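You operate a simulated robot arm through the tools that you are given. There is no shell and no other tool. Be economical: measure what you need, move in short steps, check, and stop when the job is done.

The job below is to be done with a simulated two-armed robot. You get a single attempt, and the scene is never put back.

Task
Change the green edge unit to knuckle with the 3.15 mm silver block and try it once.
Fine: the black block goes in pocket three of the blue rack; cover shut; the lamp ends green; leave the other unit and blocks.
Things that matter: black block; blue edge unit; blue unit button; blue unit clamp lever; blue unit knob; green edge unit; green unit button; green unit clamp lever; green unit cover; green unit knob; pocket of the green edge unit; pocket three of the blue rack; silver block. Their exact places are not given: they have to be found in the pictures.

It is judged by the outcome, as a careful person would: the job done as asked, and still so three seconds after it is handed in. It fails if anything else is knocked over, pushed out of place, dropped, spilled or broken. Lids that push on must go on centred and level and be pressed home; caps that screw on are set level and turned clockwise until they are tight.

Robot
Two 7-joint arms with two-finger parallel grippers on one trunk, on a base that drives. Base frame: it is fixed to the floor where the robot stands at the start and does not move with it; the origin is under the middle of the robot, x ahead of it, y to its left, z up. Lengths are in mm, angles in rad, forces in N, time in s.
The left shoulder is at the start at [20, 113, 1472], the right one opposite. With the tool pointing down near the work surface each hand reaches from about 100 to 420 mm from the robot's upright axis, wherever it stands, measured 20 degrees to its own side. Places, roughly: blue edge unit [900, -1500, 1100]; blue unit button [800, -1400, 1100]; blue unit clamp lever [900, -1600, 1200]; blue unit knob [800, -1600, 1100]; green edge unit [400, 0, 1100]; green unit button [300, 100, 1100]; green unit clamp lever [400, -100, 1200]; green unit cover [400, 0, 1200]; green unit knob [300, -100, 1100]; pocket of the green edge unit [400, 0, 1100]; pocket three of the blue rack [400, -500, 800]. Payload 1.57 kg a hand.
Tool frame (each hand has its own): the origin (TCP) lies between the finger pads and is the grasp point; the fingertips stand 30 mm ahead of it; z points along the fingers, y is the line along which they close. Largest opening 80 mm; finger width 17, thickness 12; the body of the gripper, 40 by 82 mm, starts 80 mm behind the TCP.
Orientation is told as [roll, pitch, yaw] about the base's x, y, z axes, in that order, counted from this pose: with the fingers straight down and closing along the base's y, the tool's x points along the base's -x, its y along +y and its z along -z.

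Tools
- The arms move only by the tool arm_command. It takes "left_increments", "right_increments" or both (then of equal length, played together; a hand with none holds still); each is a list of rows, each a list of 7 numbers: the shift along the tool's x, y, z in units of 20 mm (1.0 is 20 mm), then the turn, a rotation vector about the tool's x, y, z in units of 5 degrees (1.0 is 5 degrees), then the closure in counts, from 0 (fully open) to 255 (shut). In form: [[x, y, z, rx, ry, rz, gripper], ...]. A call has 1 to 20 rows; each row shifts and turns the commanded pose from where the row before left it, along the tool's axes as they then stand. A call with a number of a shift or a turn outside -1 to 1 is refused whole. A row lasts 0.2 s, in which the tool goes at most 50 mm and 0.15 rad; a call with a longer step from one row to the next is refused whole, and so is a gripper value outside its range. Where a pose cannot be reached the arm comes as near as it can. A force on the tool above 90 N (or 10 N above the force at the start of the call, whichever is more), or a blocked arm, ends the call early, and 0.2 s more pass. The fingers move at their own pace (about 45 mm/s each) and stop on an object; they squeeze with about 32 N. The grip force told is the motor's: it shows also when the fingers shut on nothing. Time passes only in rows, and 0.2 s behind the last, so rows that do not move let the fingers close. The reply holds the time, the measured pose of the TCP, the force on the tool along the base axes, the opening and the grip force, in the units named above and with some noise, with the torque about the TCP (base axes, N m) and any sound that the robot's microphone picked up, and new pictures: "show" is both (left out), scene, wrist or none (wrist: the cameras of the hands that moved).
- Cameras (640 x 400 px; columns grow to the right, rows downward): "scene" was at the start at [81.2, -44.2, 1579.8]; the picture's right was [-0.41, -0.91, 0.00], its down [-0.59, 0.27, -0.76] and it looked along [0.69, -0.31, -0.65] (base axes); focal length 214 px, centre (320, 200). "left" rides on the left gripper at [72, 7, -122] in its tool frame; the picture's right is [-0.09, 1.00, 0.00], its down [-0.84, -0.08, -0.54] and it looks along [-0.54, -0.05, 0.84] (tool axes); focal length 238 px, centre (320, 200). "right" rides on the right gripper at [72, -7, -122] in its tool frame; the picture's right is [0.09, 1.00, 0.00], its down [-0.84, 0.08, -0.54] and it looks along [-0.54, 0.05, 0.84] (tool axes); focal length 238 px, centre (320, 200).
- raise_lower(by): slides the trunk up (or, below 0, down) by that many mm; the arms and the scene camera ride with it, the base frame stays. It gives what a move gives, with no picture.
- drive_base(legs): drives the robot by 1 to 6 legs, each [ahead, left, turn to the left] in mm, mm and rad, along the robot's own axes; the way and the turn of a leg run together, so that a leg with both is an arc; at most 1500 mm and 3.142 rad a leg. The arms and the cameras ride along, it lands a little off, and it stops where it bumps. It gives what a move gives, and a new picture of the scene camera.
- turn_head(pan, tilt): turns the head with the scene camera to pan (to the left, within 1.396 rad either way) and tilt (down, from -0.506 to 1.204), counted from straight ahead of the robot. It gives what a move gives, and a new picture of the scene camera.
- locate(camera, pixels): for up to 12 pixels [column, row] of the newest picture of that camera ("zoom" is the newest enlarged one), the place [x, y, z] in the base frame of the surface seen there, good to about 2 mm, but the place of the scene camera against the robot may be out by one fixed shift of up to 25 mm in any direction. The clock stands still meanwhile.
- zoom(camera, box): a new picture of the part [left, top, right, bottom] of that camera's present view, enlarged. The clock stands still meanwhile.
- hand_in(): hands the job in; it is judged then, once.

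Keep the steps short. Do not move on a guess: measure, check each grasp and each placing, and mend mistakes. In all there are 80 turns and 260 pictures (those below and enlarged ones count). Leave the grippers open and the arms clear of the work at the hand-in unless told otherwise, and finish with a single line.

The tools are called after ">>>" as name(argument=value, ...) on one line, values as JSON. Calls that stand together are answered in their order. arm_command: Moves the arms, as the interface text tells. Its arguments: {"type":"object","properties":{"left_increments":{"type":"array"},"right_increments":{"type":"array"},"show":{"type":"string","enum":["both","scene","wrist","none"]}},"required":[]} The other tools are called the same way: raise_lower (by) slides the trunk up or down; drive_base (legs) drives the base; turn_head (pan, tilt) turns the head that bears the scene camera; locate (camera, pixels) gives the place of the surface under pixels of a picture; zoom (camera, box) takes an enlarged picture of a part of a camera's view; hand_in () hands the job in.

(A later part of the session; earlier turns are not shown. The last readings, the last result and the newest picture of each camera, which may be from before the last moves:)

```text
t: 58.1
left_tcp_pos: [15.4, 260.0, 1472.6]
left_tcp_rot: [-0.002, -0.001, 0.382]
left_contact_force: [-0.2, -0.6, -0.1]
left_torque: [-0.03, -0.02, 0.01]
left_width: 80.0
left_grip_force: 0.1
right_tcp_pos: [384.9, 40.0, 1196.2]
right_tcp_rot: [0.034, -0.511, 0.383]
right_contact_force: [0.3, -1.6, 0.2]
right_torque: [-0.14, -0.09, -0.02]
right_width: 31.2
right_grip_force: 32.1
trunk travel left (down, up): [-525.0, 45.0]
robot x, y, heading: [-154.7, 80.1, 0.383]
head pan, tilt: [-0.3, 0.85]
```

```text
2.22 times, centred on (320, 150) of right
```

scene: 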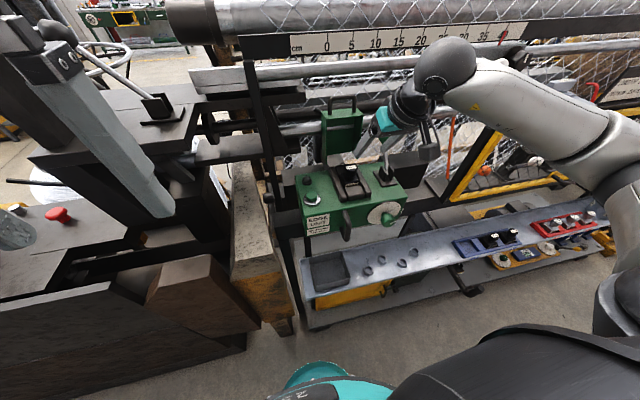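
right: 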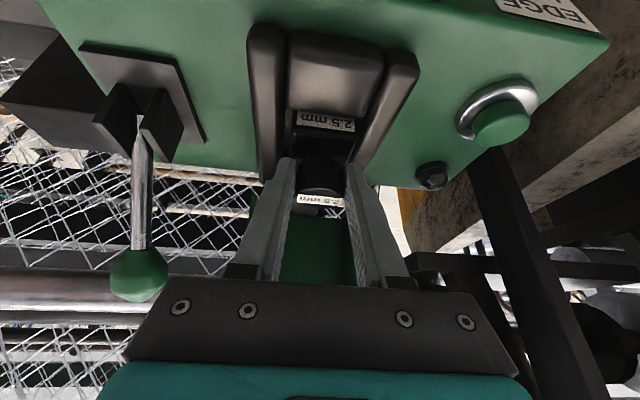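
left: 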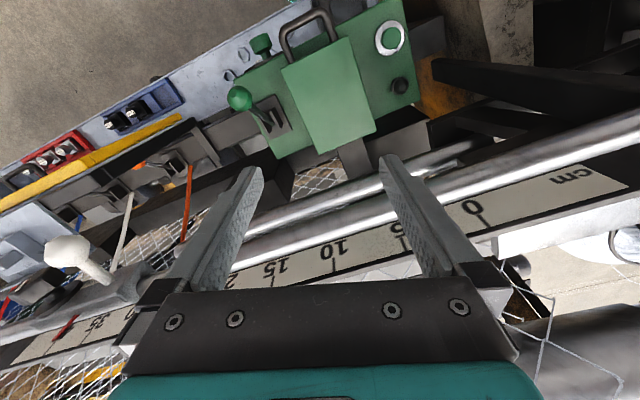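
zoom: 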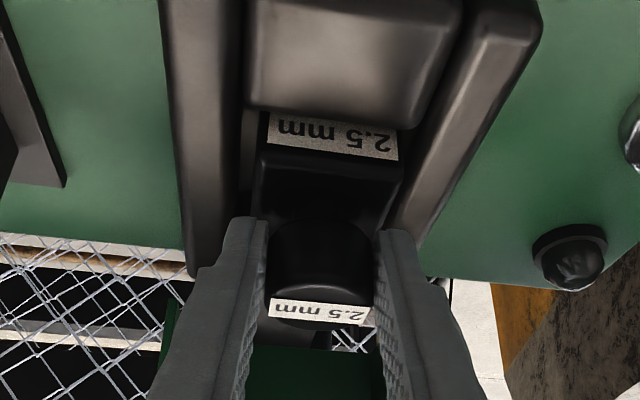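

Gripped (31.2 mm). I note this grasp pose for inserting the silver block. Lift straight up 60 mm.

>>> arm_command(right_increments=[[-0.12, 0, -0.22, 0, 0, 0, 255], [-0.12, 0, -0.22, 0, 0, 0, 255], [-0.245, 0, -0.436, 0, 0, 0, 255], [-0.245, 0, -0.436, 0, 0, 0, 255], [-0.245, 0, -0.436, 0, 0, 0, 255], [-0.245, 0, -0.436, 0, 0, 0, 255], [-0.245, 0, -0.436, 0, 0, 0, 255]], show="both")

>>> zoom(camera="right", box=[220, 60, 420, 240])

>>> zoom(camera="scene", box=[290, 80, 420, 240])

```text
t: 59.7
left_tcp_pos: [15.2, 261.9, 1471.7]
left_tcp_rot: [0.001, -0.001, 0.382]
left_contact_force: [-0.5, 0.3, 0.4]
left_torque: [0.01, 0.0, -0.03]
left_width: 80.1
left_grip_force: 0.0
right_tcp_pos: [385.6, 37.9, 1256.0]
right_tcp_rot: [0.032, -0.51, 0.383]
right_contact_force: [0.8, 0.5, -4.5]
right_torque: [0.01, 0.07, -0.02]
right_width: 31.2
right_grip_force: 32.7
trunk travel left (down, up): [-525.0, 45.0]
robot x, y, heading: [-150.8, 79.9, 0.381]
head pan, tilt: [-0.3, 0.85]
```

scene: 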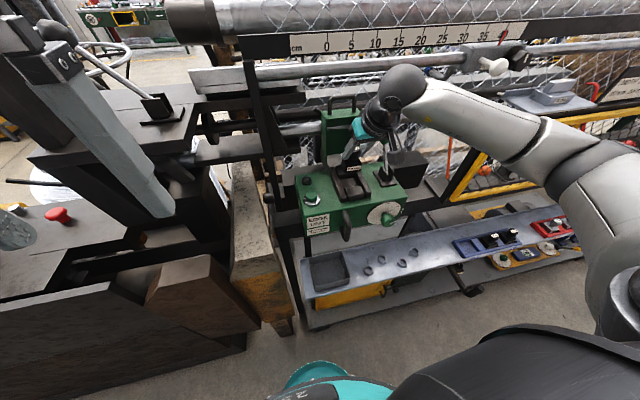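
right: 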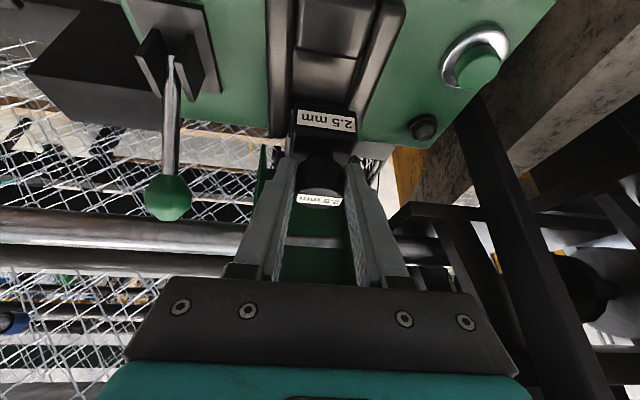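

```text
2.22 times, centred on (320, 150) of right
```

zoom: 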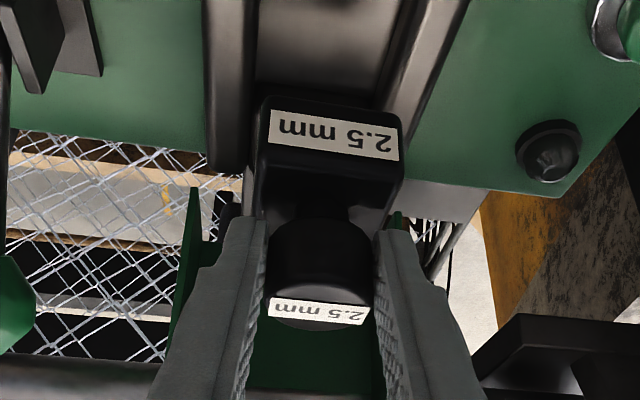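

```text
2.50 times, centred on (355, 160) of scene
```

zoom: 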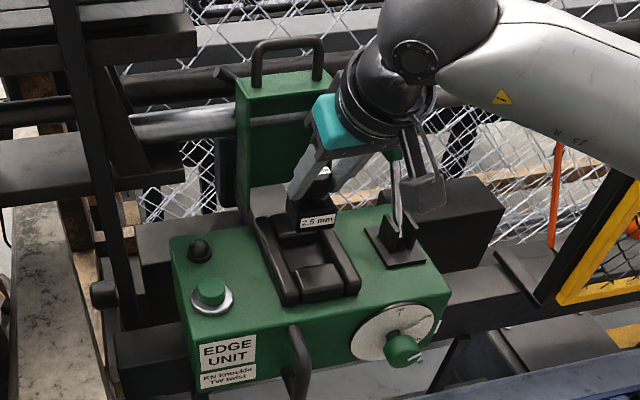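

The block is out. Pull it back over the robot side, then drive back 80 and right 520 to face the blue rack.

>>> arm_command(right_increments=[[0.7, 0, -0.9, 0, 0, 0, 255], [0.83, 0, -0.71, 0, 0, 0, 255], [0.83, 0, -0.71, 0, 0, 0, 255], [0.83, 0, -0.71, 0, 0, 0, 255], [0.83, 0, -0.71, 0, 0, 0, 255], [0.83, 0, -0.71, 0, 0, 0, 255], [0.83, 0, -0.6, 0, 0, 0, 255]], show="none")

>>> drive_base(legs=[[-80, 0, 0], [0, -520, 0]])

>>> zoom(camera="right", box=[0, 0, 640, 400])

```text
t: 61.3
left_tcp_pos: [14.4, 260.4, 1472.9]
left_tcp_rot: [0.0, 0.001, 0.381]
left_contact_force: [-0.3, -0.4, 0.4]
left_torque: [0.01, 0.01, 0.01]
left_width: 80.1
left_grip_force: 0.0
right_tcp_pos: [255.3, -21.0, 1288.7]
right_tcp_rot: [0.036, -0.51, 0.382]
right_contact_force: [0.3, -0.4, -4.7]
right_torque: [-0.01, 0.11, 0.0]
right_width: 31.2
right_grip_force: 32.2
right hand out of reach, approached as far as the arm can: row 7
trunk travel left (down, up): [-525.0, 45.0]
robot x, y, heading: [-151.6, 77.5, 0.381]
head pan, tilt: [-0.3, 0.85]
```

```text
t: 65.0
left_tcp_pos: [133.3, -248.3, 1472.4]
left_tcp_rot: [-0.001, 0.0, 0.383]
left_contact_force: [-0.1, -0.4, 0.2]
left_torque: [-0.01, 0.03, 0.01]
left_width: 79.9
left_grip_force: 0.0
right_tcp_pos: [374.0, -529.8, 1287.4]
right_tcp_rot: [0.033, -0.509, 0.381]
right_contact_force: [-0.5, -0.1, -4.7]
right_torque: [-0.04, 0.01, 0.0]
right_width: 31.0
right_grip_force: 32.0
trunk travel left (down, up): [-525.0, 45.0]
robot x, y, heading: [-34.3, -427.8, 0.381]
head pan, tilt: [-0.3, 0.85]
```

scene: 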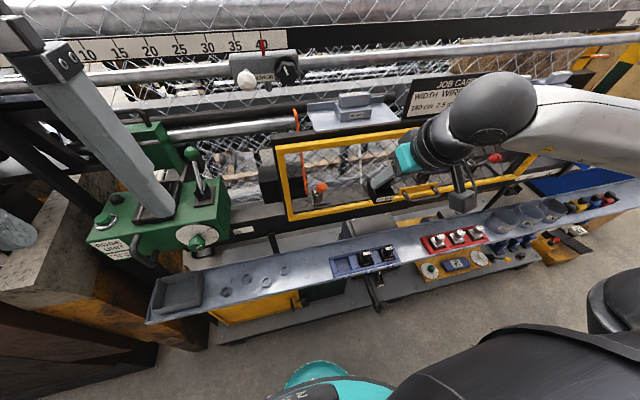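

```text
1.00 times, centred on (320, 200) of right (not enlarged: the box is as wide or as high as the picture)
```

zoom: 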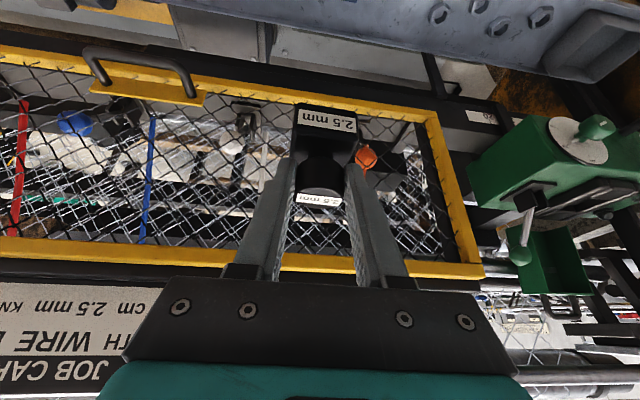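

Facing the racks. Lower the trunk 330 mm and look from the wrist.

>>> raise_lower(by=-330)

>>> zoom(camera="right", box=[0, 0, 639, 399])

>>> zoom(camera="right", box=[280, 0, 560, 175])

```text
t: 68.2
left_tcp_pos: [132.7, -247.9, 1141.5]
left_tcp_rot: [0.0, 0.001, 0.382]
left_contact_force: [-0.2, 0.4, 0.2]
left_torque: [0.02, 0.0, 0.0]
left_width: 79.8
left_grip_force: 0.0
right_tcp_pos: [373.6, -528.7, 960.5]
right_tcp_rot: [0.034, -0.508, 0.381]
right_contact_force: [0.0, 0.5, -4.8]
right_torque: [-0.06, 0.05, 0.02]
right_width: 30.7
right_grip_force: 31.6
trunk travel left (down, up): [-195.0, 375.0]
robot x, y, heading: [-33.2, -430.7, 0.382]
head pan, tilt: [-0.3, 0.85]
```

```text
1.00 times, centred on (320, 200) of right (not enlarged: the box is as wide or as high as the picture)
```

zoom: 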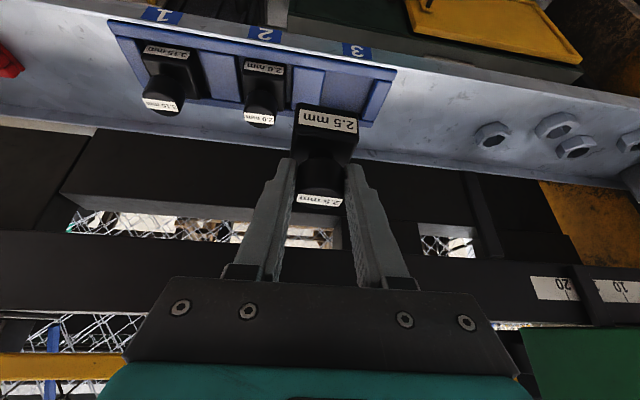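

```text
2.29 times, centred on (420, 88) of right
```

zoom: 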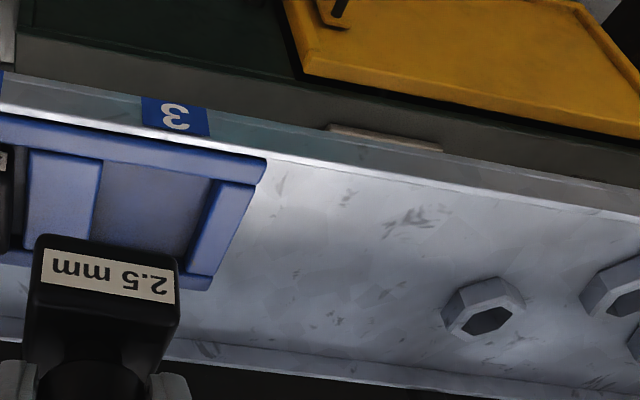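

Pocket 3 is the empty one. Measure the rack's corners and pockets.

>>> locate(camera="zoom", pixels=[[265, 165], [208, 280], [100, 175], [210, 190], [185, 245], [150, 210], [60, 135], [232, 200], [110, 205], [62, 190]])

>>> zoom(camera="right", box=[90, 0, 410, 200])

>>> locate(camera="zoom", pixels=[[40, 45], [600, 145], [100, 185], [148, 215], [125, 210], [320, 240], [350, 245], [345, 210], [320, 185], [150, 175], [470, 150], [475, 310]])

```text
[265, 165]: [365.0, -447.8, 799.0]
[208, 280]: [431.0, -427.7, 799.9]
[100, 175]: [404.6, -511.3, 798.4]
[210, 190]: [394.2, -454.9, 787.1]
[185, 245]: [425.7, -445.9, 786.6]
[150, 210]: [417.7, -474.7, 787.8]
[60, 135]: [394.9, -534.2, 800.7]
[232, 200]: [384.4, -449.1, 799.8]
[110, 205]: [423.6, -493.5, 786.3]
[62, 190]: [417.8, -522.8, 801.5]
```

```text
2.00 times, centred on (250, 100) of right
```

zoom: 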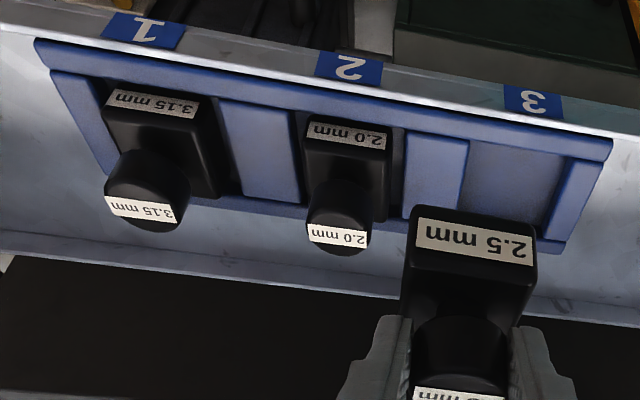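

```text
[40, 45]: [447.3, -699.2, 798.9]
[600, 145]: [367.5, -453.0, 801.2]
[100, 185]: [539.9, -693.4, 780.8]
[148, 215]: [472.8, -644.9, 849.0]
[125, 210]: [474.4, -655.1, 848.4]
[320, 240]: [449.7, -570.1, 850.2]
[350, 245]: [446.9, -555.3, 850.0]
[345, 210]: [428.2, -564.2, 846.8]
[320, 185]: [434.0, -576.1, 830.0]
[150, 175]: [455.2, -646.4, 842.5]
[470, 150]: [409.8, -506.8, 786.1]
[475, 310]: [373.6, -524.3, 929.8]
```

Rack yaw ≈0.31; pocket 3 centre works out at about (420,-476), floor z≈787. Compare held block with the seated ones via their labels to verify the offset.

>>> locate(camera="zoom", pixels=[[475, 243], [345, 133], [150, 103], [455, 394], [420, 232], [528, 250], [310, 127], [382, 140], [110, 97], [195, 108], [338, 237], [142, 208]])

```text
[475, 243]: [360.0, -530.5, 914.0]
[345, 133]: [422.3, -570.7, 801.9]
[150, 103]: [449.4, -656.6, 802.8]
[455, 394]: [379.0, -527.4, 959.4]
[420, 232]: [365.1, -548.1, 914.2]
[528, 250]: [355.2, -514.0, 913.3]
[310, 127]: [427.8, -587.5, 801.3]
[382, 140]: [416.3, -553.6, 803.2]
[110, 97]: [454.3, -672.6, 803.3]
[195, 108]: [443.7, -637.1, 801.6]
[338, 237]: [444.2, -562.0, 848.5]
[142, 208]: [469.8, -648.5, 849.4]
```

Both estimates agree within ~5 mm: target TCP ≈ (411,-480,849). Move to hover ~37 mm above and check again.

>>> arm_command(right_increments=[[-0.5, 0.4, 0, 0, 0, 0, 255], [-0.5, 0.4, 0, 0, 0, 0, 255], [-0.15, 0.4, 0.9, 0, 0, 0, 255], [0.1, 0.37, 0.93, 0, 0, 0, 255], [0.19, 0, 0.91, 0, 0, 0, 255], [0.19, 0, 0.91, 0, 0, 0, 255], [0.19, 0, 0.91, 0, 0, 0, 255]], show="wrist")

>>> zoom(camera="right", box=[170, 20, 450, 200])

```text
t: 69.8
left_tcp_pos: [132.9, -247.6, 1142.5]
left_tcp_rot: [0.001, -0.001, 0.383]
left_contact_force: [0.1, -0.1, 0.2]
left_torque: [0.01, -0.01, 0.01]
left_width: 80.2
left_grip_force: 0.0
right_tcp_pos: [409.5, -478.0, 884.5]
right_tcp_rot: [0.034, -0.51, 0.381]
right_contact_force: [-0.3, 0.4, -4.2]
right_torque: [-0.02, 0.06, 0.01]
right_width: 31.0
right_grip_force: 32.5
trunk travel left (down, up): [-195.0, 375.0]
robot x, y, heading: [-32.5, -424.7, 0.38]
head pan, tilt: [-0.3, 0.85]
```

right: 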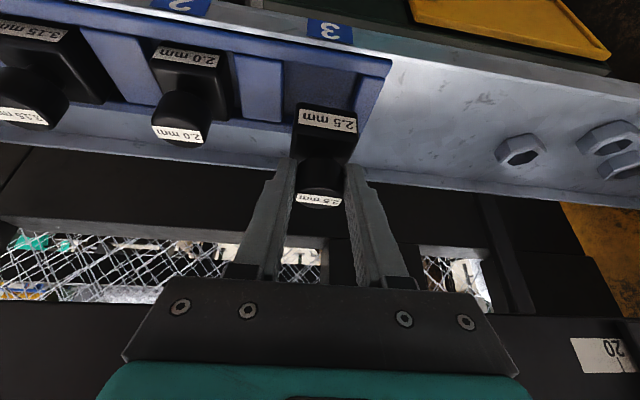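

```text
2.22 times, centred on (310, 110) of right
```

zoom: 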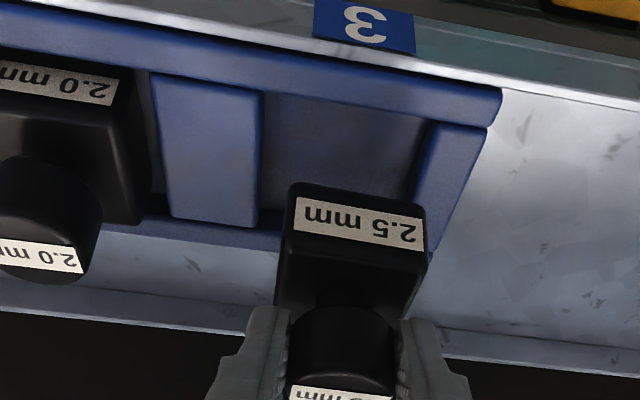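

Measure pocket edges against the held block here.

>>> locate(camera="zoom", pixels=[[268, 110], [415, 130], [270, 170], [405, 170], [258, 110], [432, 130], [300, 215], [420, 232], [360, 222], [60, 87], [108, 93], [340, 100]])

```text
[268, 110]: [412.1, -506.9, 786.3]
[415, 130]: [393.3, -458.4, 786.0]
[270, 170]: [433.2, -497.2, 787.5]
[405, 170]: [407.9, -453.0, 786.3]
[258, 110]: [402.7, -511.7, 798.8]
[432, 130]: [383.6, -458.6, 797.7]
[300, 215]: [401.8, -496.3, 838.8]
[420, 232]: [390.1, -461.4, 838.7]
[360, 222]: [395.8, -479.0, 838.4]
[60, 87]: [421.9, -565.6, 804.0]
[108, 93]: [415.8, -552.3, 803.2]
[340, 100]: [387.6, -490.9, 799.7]
```

Pocket spans b=554…608 (centre 581); the block is centred at 576. Shift 5 mm right and lower 24 mm.

>>> arm_command(right_increments=[[0.05, -0.25, -0.02, 0, 0, 0, 255], [0.2, 0, 0.36, 0, 0, 0, 255], [0.2, 0, 0.36, 0, 0, 0, 255], [0.2, 0, 0.36, 0, 0, 0, 255]], show="wrist")

>>> zoom(camera="right", box=[170, 20, 450, 200])

>>> locate(camera="zoom", pixels=[[300, 190], [420, 205], [360, 195], [360, 160]])

```text
t: 70.8
left_tcp_pos: [133.5, -248.1, 1142.6]
left_tcp_rot: [0.0, -0.002, 0.383]
left_contact_force: [0.3, 0.1, -0.5]
left_torque: [0.0, 0.02, 0.0]
left_width: 80.0
left_grip_force: 0.0
right_tcp_pos: [409.6, -482.1, 859.7]
right_tcp_rot: [0.035, -0.507, 0.383]
right_contact_force: [0.5, -0.5, -5.8]
right_torque: [-0.01, 0.04, -0.02]
right_width: 31.1
right_grip_force: 32.5
trunk travel left (down, up): [-195.0, 375.0]
robot x, y, heading: [-32.4, -428.7, 0.377]
head pan, tilt: [-0.3, 0.85]
```

right: 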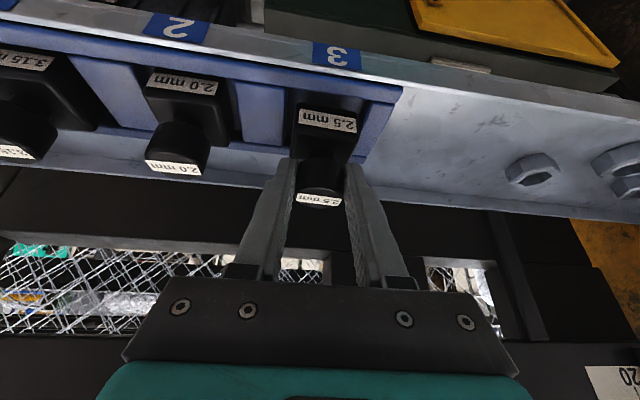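

```text
2.22 times, centred on (310, 110) of right
```

zoom: 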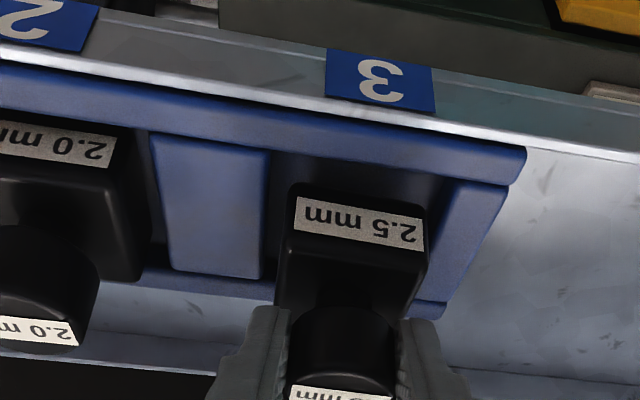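

```text
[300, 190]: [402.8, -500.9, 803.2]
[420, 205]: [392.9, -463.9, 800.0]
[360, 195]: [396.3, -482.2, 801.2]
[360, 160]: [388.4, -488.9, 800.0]
```

Gaps on both sides. Lower the last 11 mm slowly.

>>> arm_command(right_increments=[[0.1, 0, 0.175, 0, 0, 0, 255], [0.1, 0, 0.175, 0, 0, 0, 255], [0.07, 0, 0.13, 0, 0, 0, 255]], show="wrist")

>>> zoom(camera="right", box=[170, 20, 450, 200])

>>> locate(camera="zoom", pixels=[[305, 212], [415, 230], [360, 220], [60, 145], [340, 395]])

```text
t: 71.7
left_tcp_pos: [131.9, -246.8, 1141.2]
left_tcp_rot: [0.0, 0.001, 0.381]
left_contact_force: [-0.2, 0.9, 0.1]
left_torque: [-0.02, -0.02, -0.04]
left_width: 79.8
left_grip_force: 0.1
right_tcp_pos: [409.7, -481.3, 848.1]
right_tcp_rot: [0.035, -0.51, 0.381]
right_contact_force: [-1.3, -1.4, -1.1]
right_torque: [-0.09, -0.01, -0.02]
right_width: 31.0
right_grip_force: 31.9
trunk travel left (down, up): [-195.0, 375.0]
robot x, y, heading: [-33.8, -428.9, 0.384]
head pan, tilt: [-0.3, 0.85]
```

right: 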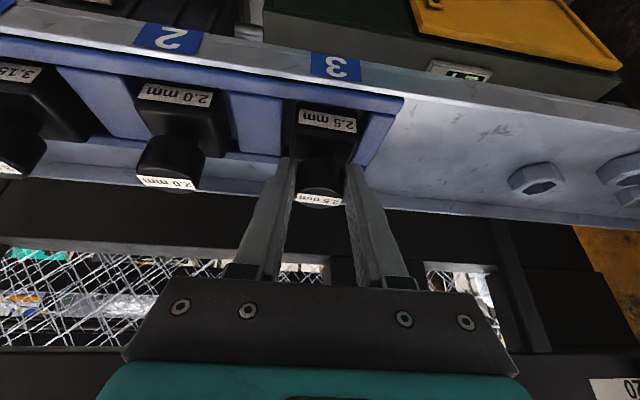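

```text
2.22 times, centred on (310, 110) of right
```

zoom: 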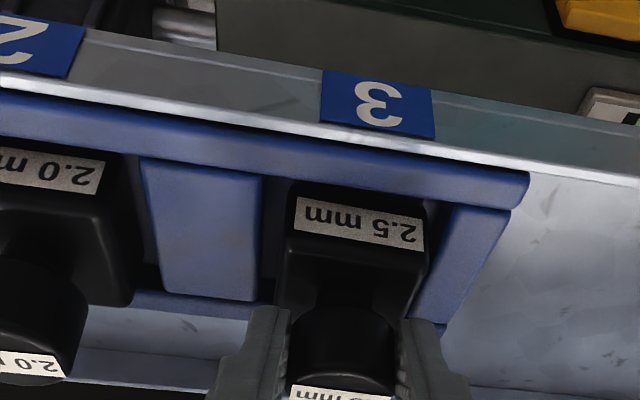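

```text
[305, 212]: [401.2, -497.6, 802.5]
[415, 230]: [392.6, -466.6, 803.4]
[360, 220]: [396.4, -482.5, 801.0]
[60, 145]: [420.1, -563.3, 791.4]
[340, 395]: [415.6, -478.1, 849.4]
```

Block is seated (weight off the hand, label height equals its neighbour's). Release and withdraw along the tool axis.

>>> arm_command(right_increments=[[0, 0, 0, 0, 0, 0, 75], [0, 0, 0, 0, 0, 0, 75], [0, 0, 0, 0, 0, 0, 75], [0, 0, -0.5, 0, 0, 0, 75], [0, 0, -1, 0, 0, 0, 75], [0, 0, -1, 0, 0, 0, 75], [0, 0, -1, 0, 0, 0, 75], [0, 0, -1, 0, 0, 0, 75], [0, 0, -1, 0, 0, 0, 75]], show="wrist")

>>> drive_base(legs=[[-43, 0, 0], [0, -475, 0]])

>>> zoom(camera="right", box=[0, 0, 639, 399])

```text
t: 73.7
left_tcp_pos: [133.1, -248.5, 1142.2]
left_tcp_rot: [-0.001, -0.001, 0.383]
left_contact_force: [-0.5, -0.6, -0.1]
left_torque: [0.03, 0.0, 0.02]
left_width: 80.0
left_grip_force: 0.1
right_tcp_pos: [369.1, -502.4, 945.4]
right_tcp_rot: [0.035, -0.506, 0.383]
right_contact_force: [-1.1, -0.1, -0.1]
right_torque: [-0.01, -0.01, 0.02]
right_width: 56.7
right_grip_force: 0.1
right hand out of reach, approached as far as the arm can: row 9
trunk travel left (down, up): [-195.0, 375.0]
robot x, y, heading: [-31.3, -429.8, 0.382]
head pan, tilt: [-0.3, 0.85]
```

right: 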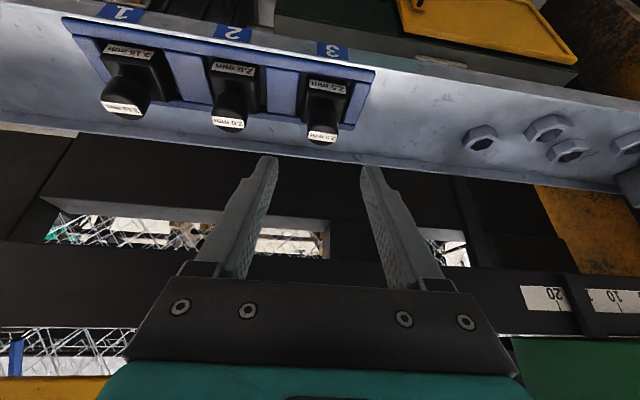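

```text
t: 77.0
left_tcp_pos: [268.9, -704.4, 1142.4]
left_tcp_rot: [0.001, -0.001, 0.382]
left_contact_force: [1.1, -0.7, 0.7]
left_torque: [0.02, 0.0, -0.03]
left_width: 80.1
left_grip_force: 0.1
right_tcp_pos: [504.6, -958.4, 944.5]
right_tcp_rot: [0.033, -0.507, 0.382]
right_contact_force: [0.2, -1.0, -0.1]
right_torque: [-0.01, 0.0, -0.01]
right_width: 56.7
right_grip_force: 0.0
trunk travel left (down, up): [-195.0, 375.0]
robot x, y, heading: [103.4, -882.5, 0.38]
head pan, tilt: [-0.3, 0.85]
```

scene: 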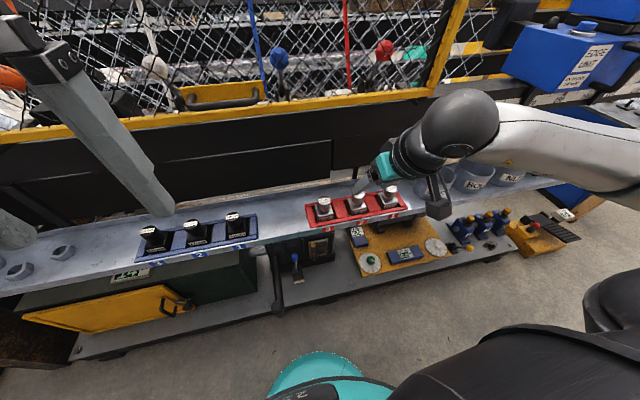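

```text
1.00 times, centred on (320, 200) of right (not enlarged: the box is as wide or as high as the picture)
```

zoom: 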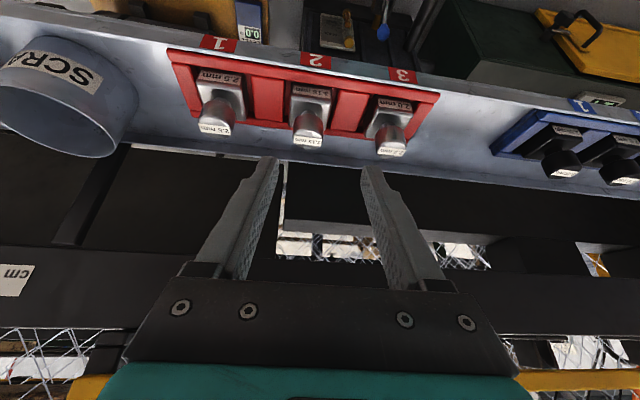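

Black block stands well in pocket 3. The silver 3.15 block is at (307,125) here; verify the label and measure.

>>> zoom(camera="right", box=[180, 40, 440, 190])

>>> locate(camera="zoom", pixels=[[311, 247], [320, 125], [280, 120], [360, 132], [318, 210], [285, 225], [345, 228], [95, 210], [520, 270], [511, 157], [280, 245], [345, 252]])

```text
2.46 times, centred on (310, 115) of right
```

zoom: 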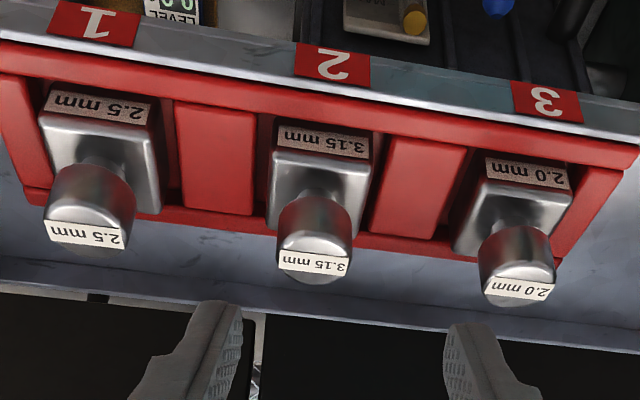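

```text
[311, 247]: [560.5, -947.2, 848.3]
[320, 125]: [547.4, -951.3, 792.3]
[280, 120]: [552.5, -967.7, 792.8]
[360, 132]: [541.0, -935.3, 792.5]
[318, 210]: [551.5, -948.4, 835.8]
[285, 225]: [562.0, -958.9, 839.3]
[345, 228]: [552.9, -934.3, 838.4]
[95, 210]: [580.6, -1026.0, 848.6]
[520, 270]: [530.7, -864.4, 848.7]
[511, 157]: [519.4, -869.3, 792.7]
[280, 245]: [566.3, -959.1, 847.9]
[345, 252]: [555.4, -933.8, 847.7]
```

Label reads 3.15 mm. Target TCP ≈ (560,-948,848). Move to 60 mm short and check alignment.

>>> locate(camera="zoom", pixels=[[313, 263], [350, 195], [290, 175], [340, 170], [275, 200], [365, 165]])

>>> arm_command(right_increments=[[-0.03, -0.18, 0.853, 0, 0, 0, 75], [-0.03, -0.18, 0.853, 0, 0, 0, 75], [-0.03, -0.18, 0.853, 0, 0, 0, 75]], show="wrist")

>>> zoom(camera="right", box=[220, 50, 420, 200])

>>> locate(camera="zoom", pixels=[[320, 90], [320, 240], [300, 180], [300, 200], [265, 200], [340, 200]])

```text
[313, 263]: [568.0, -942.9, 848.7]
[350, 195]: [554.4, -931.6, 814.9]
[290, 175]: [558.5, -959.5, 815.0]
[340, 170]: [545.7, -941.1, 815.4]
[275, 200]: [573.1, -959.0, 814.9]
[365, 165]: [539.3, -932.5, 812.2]
```

```text
t: 77.8
left_tcp_pos: [269.2, -703.4, 1142.2]
left_tcp_rot: [0.0, -0.002, 0.38]
left_contact_force: [0.0, -0.1, 0.6]
left_torque: [-0.05, 0.02, 0.0]
left_width: 79.8
left_grip_force: 0.1
right_tcp_pos: [533.8, -957.1, 898.7]
right_tcp_rot: [0.034, -0.508, 0.383]
right_contact_force: [0.0, -0.3, 0.3]
right_torque: [0.02, -0.02, 0.0]
right_width: 56.6
right_grip_force: 0.1
trunk travel left (down, up): [-195.0, 375.0]
robot x, y, heading: [96.6, -889.6, 0.383]
head pan, tilt: [-0.3, 0.85]
```

right: 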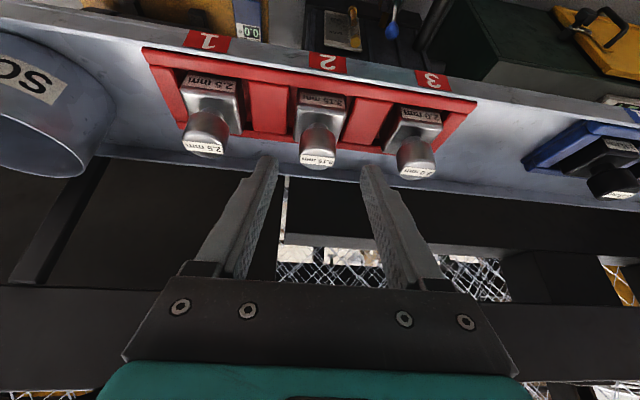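

```text
2.67 times, centred on (320, 125) of right
```

zoom: 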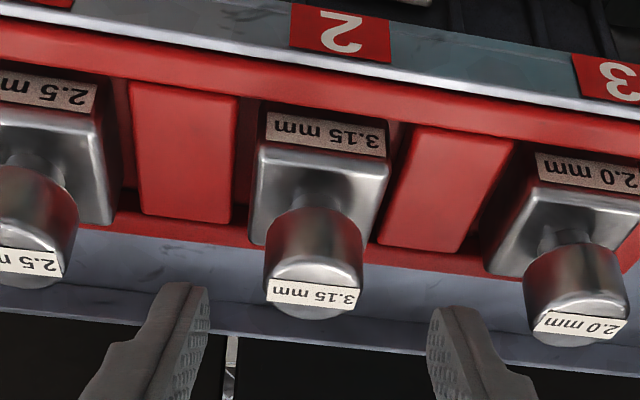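

```text
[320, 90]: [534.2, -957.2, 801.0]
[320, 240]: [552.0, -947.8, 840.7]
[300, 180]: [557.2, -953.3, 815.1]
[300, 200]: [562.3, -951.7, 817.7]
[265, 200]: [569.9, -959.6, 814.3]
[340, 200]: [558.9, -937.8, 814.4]
```

Aligned. Advance 58 mm and close on the silver block's knob.

>>> arm_command(right_increments=[[0, 0, 0.72, 0, 0, 0, 75], [0, 0, 0.72, 0, 0, 0, 75], [0, 0, 0.72, 0, 0, 0, 75], [0, 0, 0.72, 0, 0, 0, 75], [0, 0, 0, 0, 0, 0, 255], [0, 0, 0, 0, 0, 0, 255], [0, 0, 0, 0, 0, 0, 255], [0, 0, 0, 0, 0, 0, 255]], show="wrist")

>>> zoom(camera="right", box=[220, 60, 420, 240])

>>> locate(camera="zoom", pixels=[[330, 120], [285, 115], [380, 130], [318, 305]])

```text
t: 79.6
left_tcp_pos: [269.4, -703.2, 1142.4]
left_tcp_rot: [0.0, 0.0, 0.381]
left_contact_force: [0.4, 0.2, -0.1]
left_torque: [0.0, 0.0, 0.01]
left_width: 80.0
left_grip_force: 0.1
right_tcp_pos: [559.6, -944.4, 849.7]
right_tcp_rot: [0.036, -0.508, 0.382]
right_contact_force: [0.7, -1.1, -0.1]
right_torque: [-0.15, -0.14, -0.02]
right_width: 31.2
right_grip_force: 31.8
trunk travel left (down, up): [-195.0, 375.0]
robot x, y, heading: [101.0, -883.3, 0.384]
head pan, tilt: [-0.3, 0.85]
```

right: 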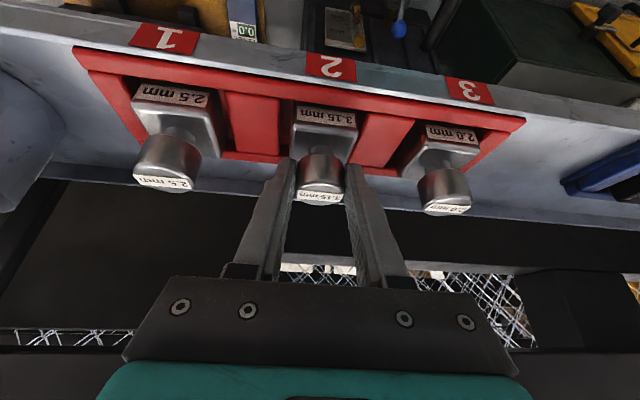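

```text
2.22 times, centred on (320, 150) of right
```

zoom: 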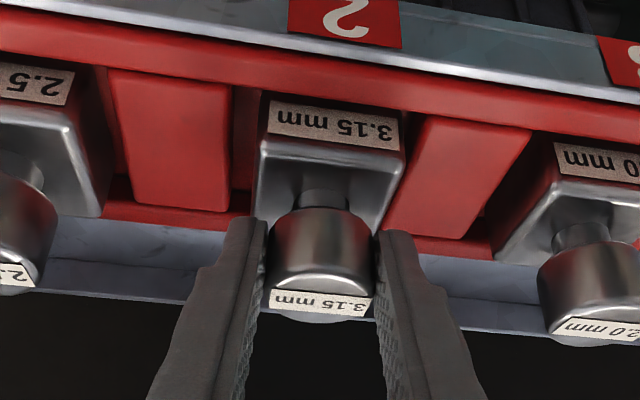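

```text
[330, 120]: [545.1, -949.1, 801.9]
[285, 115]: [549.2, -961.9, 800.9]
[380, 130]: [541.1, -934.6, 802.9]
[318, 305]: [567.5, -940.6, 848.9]
```

Gripped at the same place as the black one. Lift straight up.

>>> arm_command(right_increments=[[-0.12, 0, -0.22, 0, 0, 0, 255], [-0.245, 0, -0.436, 0, 0, 0, 255], [-0.245, 0, -0.436, 0, 0, 0, 255], [-0.245, 0, -0.436, 0, 0, 0, 255], [-0.245, 0, -0.436, 0, 0, 0, 255], [-0.245, 0, -0.436, 0, 0, 0, 255], [-0.245, 0, -0.436, 0, 0, 0, 255], [-0.245, 0, -0.436, 0, 0, 0, 255], [-0.245, 0, -0.436, 0, 0, 0, 255], [0.7, 0, -0.4, 0, 0, 0, 255], [0.7, 0, -0.4, 0, 0, 0, 255]], show="wrist")

```text
t: 82.0
left_tcp_pos: [268.5, -702.6, 1142.4]
left_tcp_rot: [-0.001, 0.0, 0.382]
left_contact_force: [0.0, 0.7, 0.6]
left_torque: [-0.02, 0.02, -0.01]
left_width: 79.8
left_grip_force: 0.0
right_tcp_pos: [530.8, -960.2, 934.7]
right_tcp_rot: [0.037, -0.508, 0.384]
right_contact_force: [0.4, -0.2, -4.5]
right_torque: [-0.05, 0.02, -0.04]
right_width: 31.0
right_grip_force: 31.6
trunk travel left (down, up): [-195.0, 375.0]
robot x, y, heading: [108.0, -886.6, 0.383]
head pan, tilt: [-0.3, 0.85]
```

right: 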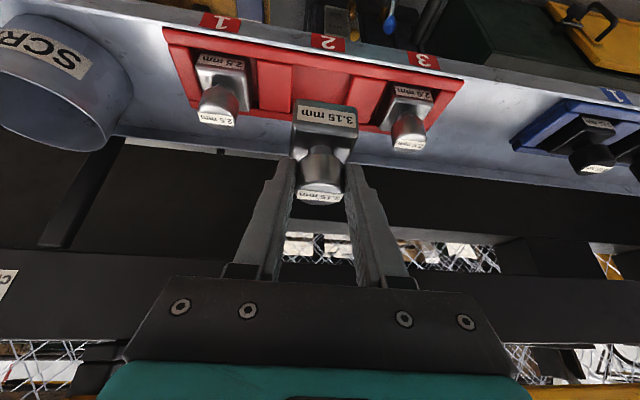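

Silver block held. Raise the trunk 330 mm, drive left 991 and ahead 120 back to the unit.

>>> raise_lower(by=345)

>>> drive_base(legs=[[0, 991, 0], [115, 0, 0]])

>>> zoom(camera="right", box=[0, 0, 639, 399])

```text
t: 85.3
left_tcp_pos: [269.3, -702.4, 1487.0]
left_tcp_rot: [0.0, 0.001, 0.383]
left_contact_force: [0.5, 0.0, 0.6]
left_torque: [-0.01, 0.0, 0.04]
left_width: 80.1
left_grip_force: 0.0
right_tcp_pos: [529.7, -960.1, 1278.2]
right_tcp_rot: [0.034, -0.506, 0.383]
right_contact_force: [0.2, -0.6, -5.1]
right_torque: [-0.03, 0.07, 0.03]
right_width: 31.4
right_grip_force: 32.7
trunk travel left (down, up): [-540.0, 30.0]
robot x, y, heading: [100.6, -883.6, 0.382]
head pan, tilt: [-0.3, 0.85]
```

```text
t: 91.3
left_tcp_pos: [3.2, 264.1, 1487.3]
left_tcp_rot: [-0.001, -0.001, 0.383]
left_contact_force: [-0.2, -0.2, -0.4]
left_torque: [-0.03, 0.02, 0.01]
left_width: 80.0
left_grip_force: 0.0
right_tcp_pos: [266.1, 7.0, 1278.4]
right_tcp_rot: [0.034, -0.507, 0.383]
right_contact_force: [-0.8, 0.3, -4.9]
right_torque: [0.01, 0.06, 0.01]
right_width: 31.0
right_grip_force: 31.8
trunk travel left (down, up): [-540.0, 30.0]
robot x, y, heading: [-161.6, 84.3, 0.385]
head pan, tilt: [-0.3, 0.85]
```

scene: 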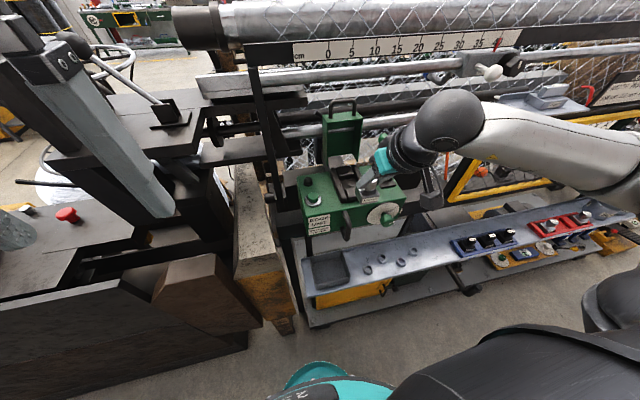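

```text
1.00 times, centred on (320, 200) of right (not enlarged: the box is as wide or as high as the picture)
```

zoom: 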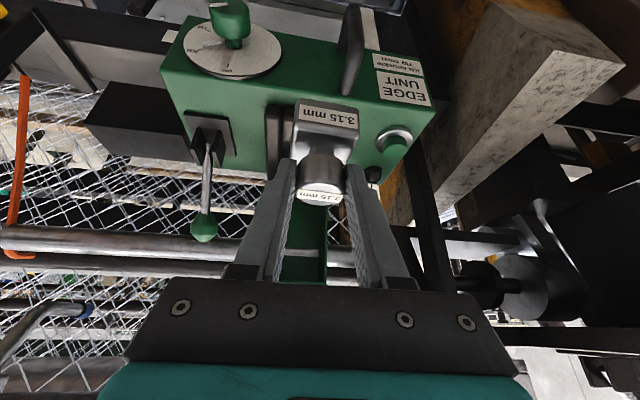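

Move to hover 60 mm above the unit pocket.

>>> arm_command(right_increments=[[-0.82, -0.115, 0.655, 0, 0, 0, 255], [-0.82, -0.115, 0.655, 0, 0, 0, 255], [-0.82, -0.115, 0.655, 0, 0, 0, 255], [-0.82, -0.115, 0.655, 0, 0, 0, 255], [-0.82, -0.115, 0.655, 0, 0, 0, 255], [-0.82, -0.115, 0.655, 0, 0, 0, 255]], show="both")

>>> zoom(camera="right", box=[220, 0, 420, 180])

>>> locate(camera="zoom", pixels=[[330, 265], [280, 260], [375, 275], [240, 150], [430, 150], [320, 60], [350, 120], [330, 180], [270, 60], [390, 60]])

```text
t: 92.7
left_tcp_pos: [4.7, 263.3, 1487.4]
left_tcp_rot: [0.0, 0.0, 0.383]
left_contact_force: [1.8, 0.8, 0.4]
left_torque: [-0.03, 0.01, 0.01]
left_width: 79.9
left_grip_force: 0.1
right_tcp_pos: [385.3, 44.1, 1256.6]
right_tcp_rot: [0.034, -0.506, 0.386]
right_contact_force: [0.0, 0.9, -3.8]
right_torque: [-0.06, 0.05, -0.03]
right_width: 30.9
right_grip_force: 31.7
trunk travel left (down, up): [-540.0, 30.0]
robot x, y, heading: [-160.3, 83.1, 0.383]
head pan, tilt: [-0.3, 0.85]
```

scene: 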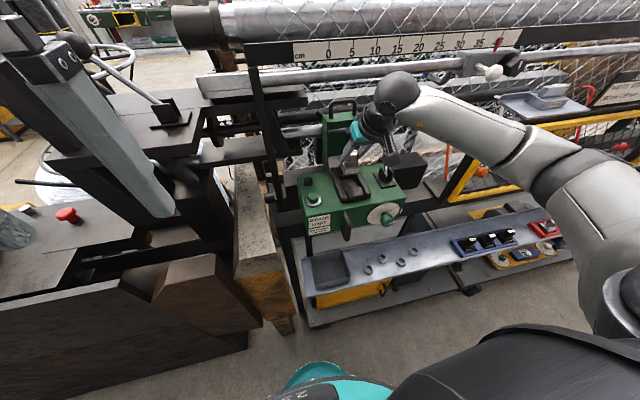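
right: 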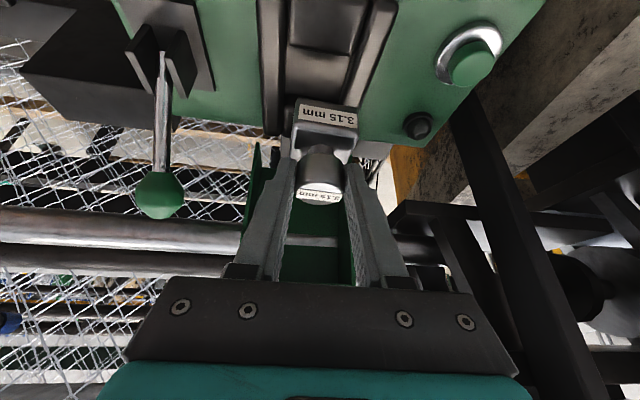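

```text
2.22 times, centred on (320, 90) of right
```

zoom: 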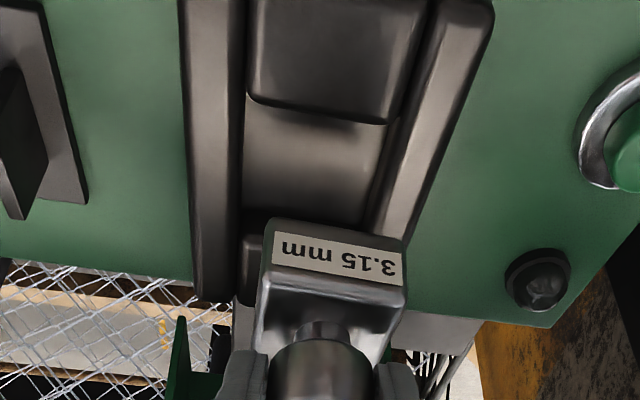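

```text
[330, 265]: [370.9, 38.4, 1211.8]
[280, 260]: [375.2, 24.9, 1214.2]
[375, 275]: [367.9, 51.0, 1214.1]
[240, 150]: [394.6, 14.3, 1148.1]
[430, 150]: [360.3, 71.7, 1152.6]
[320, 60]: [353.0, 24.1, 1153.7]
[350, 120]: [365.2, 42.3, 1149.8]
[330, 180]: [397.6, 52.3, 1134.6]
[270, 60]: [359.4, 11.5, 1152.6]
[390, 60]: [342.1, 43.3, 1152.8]
```

Pocket floor z=1135, centre b≈76.5; the block is at b≈75. Shift 2 mm right, 1 ahead and lower 40 mm to the rail tops.

>>> arm_command(right_increments=[[-0.04, -0.11, 0.025, 0, 0, 0, 255], [0.245, 0, 0.437, 0, 0, 0, 255], [0.245, 0, 0.437, 0, 0, 0, 255], [0.245, 0, 0.437, 0, 0, 0, 255], [0.245, 0, 0.437, 0, 0, 0, 255]], show="wrist")

>>> zoom(camera="right", box=[220, 0, 420, 180])

>>> locate(camera="zoom", pixels=[[330, 265], [280, 260], [375, 275], [335, 215], [245, 215], [400, 200]])

```text
t: 93.9
left_tcp_pos: [4.8, 263.4, 1487.8]
left_tcp_rot: [-0.002, -0.002, 0.383]
left_contact_force: [0.0, 0.0, -0.2]
left_torque: [-0.06, 0.02, -0.02]
left_width: 80.1
left_grip_force: 0.0
right_tcp_pos: [387.0, 43.3, 1217.1]
right_tcp_rot: [0.033, -0.506, 0.383]
right_contact_force: [1.0, -0.6, -4.6]
right_torque: [-0.01, 0.04, 0.0]
right_width: 31.0
right_grip_force: 31.9
trunk travel left (down, up): [-540.0, 30.0]
robot x, y, heading: [-159.6, 81.2, 0.379]
head pan, tilt: [-0.3, 0.85]
```

right: 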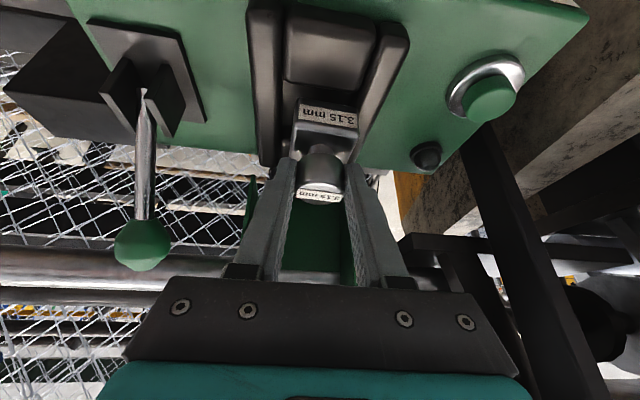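

```text
2.22 times, centred on (320, 90) of right
```

zoom: 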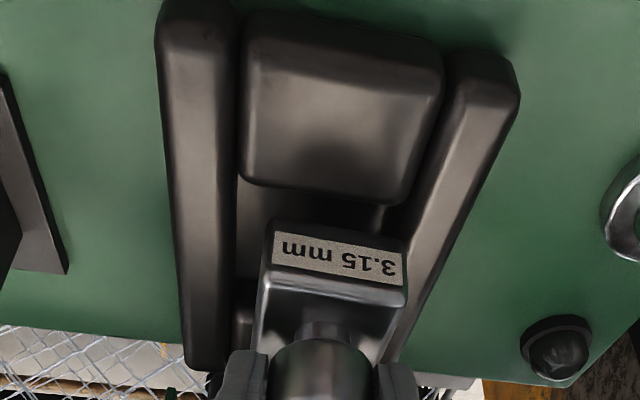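

```text
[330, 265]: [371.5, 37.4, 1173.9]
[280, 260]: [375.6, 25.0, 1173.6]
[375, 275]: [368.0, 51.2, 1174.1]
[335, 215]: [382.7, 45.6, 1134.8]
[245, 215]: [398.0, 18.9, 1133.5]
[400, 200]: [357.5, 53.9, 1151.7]
```

Shift 2.5 mm more to the right, then lower 12 mm (into the rails).

>>> arm_command(right_increments=[[-0.01, -0.13, 0.01, 0, 0, 0, 255], [0.15, 0, 0.262, 0, 0, 0, 255], [0.15, 0, 0.262, 0, 0, 0, 255]], show="wrist")

>>> zoom(camera="right", box=[220, 0, 420, 180])

```text
t: 94.7
left_tcp_pos: [5.1, 263.0, 1487.3]
left_tcp_rot: [0.0, 0.0, 0.383]
left_contact_force: [1.2, 0.5, 0.3]
left_torque: [-0.03, 0.05, 0.01]
left_width: 80.1
left_grip_force: 0.1
right_tcp_pos: [387.2, 41.3, 1205.5]
right_tcp_rot: [0.036, -0.505, 0.385]
right_contact_force: [0.3, -0.2, -4.2]
right_torque: [-0.01, 0.04, -0.04]
right_width: 31.0
right_grip_force: 31.9
trunk travel left (down, up): [-540.0, 30.0]
robot x, y, heading: [-159.3, 82.4, 0.384]
head pan, tilt: [-0.3, 0.85]
```

right: 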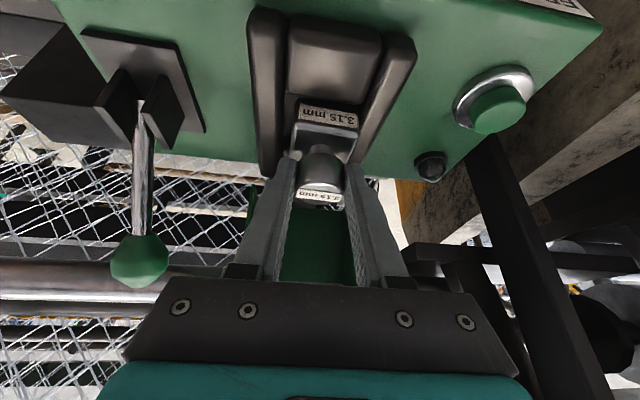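

```text
2.22 times, centred on (320, 90) of right
```

zoom: 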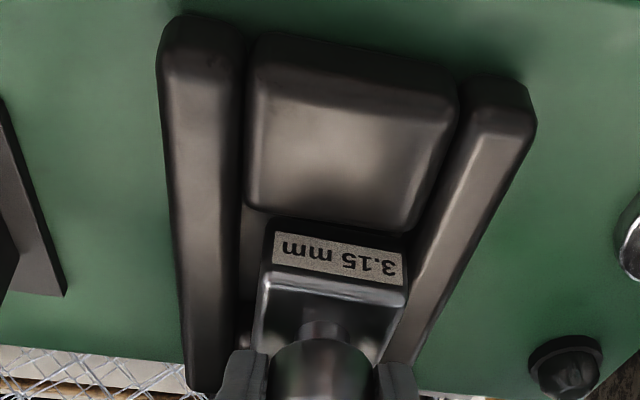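

No contact. Lower the last 8 mm slowly.

>>> arm_command(right_increments=[[0.05, 0, 0.09, 0, 0, 0, 255], [0.05, 0, 0.09, 0, 0, 0, 255], [0.05, 0, 0.09, 0, 0, 0, 255], [0.05, 0, 0.085, 0, 0, 0, 255]], show="wrist")

>>> zoom(camera="right", box=[220, 20, 420, 200])

>>> locate(camera="zoom", pixels=[[330, 220], [280, 205], [380, 225], [315, 390]])

```text
t: 95.7
left_tcp_pos: [3.2, 262.9, 1489.3]
left_tcp_rot: [-0.001, -0.001, 0.383]
left_contact_force: [-1.0, 0.1, 0.2]
left_torque: [-0.01, -0.01, -0.04]
left_width: 79.8
left_grip_force: 0.0
right_tcp_pos: [387.6, 41.5, 1199.0]
right_tcp_rot: [0.035, -0.511, 0.384]
right_contact_force: [-0.9, -1.7, -0.1]
right_torque: [-0.1, -0.02, 0.06]
right_width: 31.0
right_grip_force: 31.9
trunk travel left (down, up): [-540.0, 30.0]
robot x, y, heading: [-162.4, 82.1, 0.382]
head pan, tilt: [-0.3, 0.85]
```

right: 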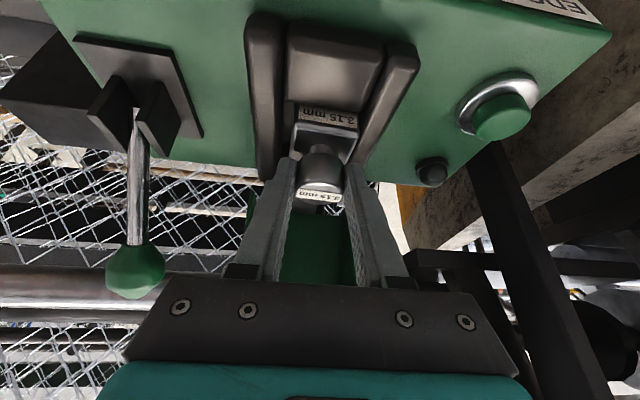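

```text
2.22 times, centred on (320, 110) of right
```

zoom: 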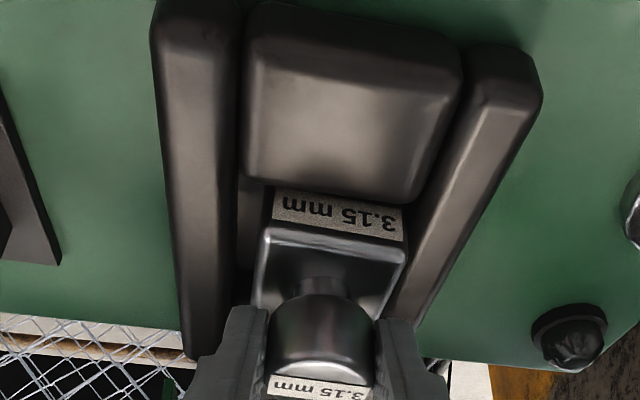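

```text
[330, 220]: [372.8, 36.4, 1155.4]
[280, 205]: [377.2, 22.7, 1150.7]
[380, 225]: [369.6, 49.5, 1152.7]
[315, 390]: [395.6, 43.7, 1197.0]
```

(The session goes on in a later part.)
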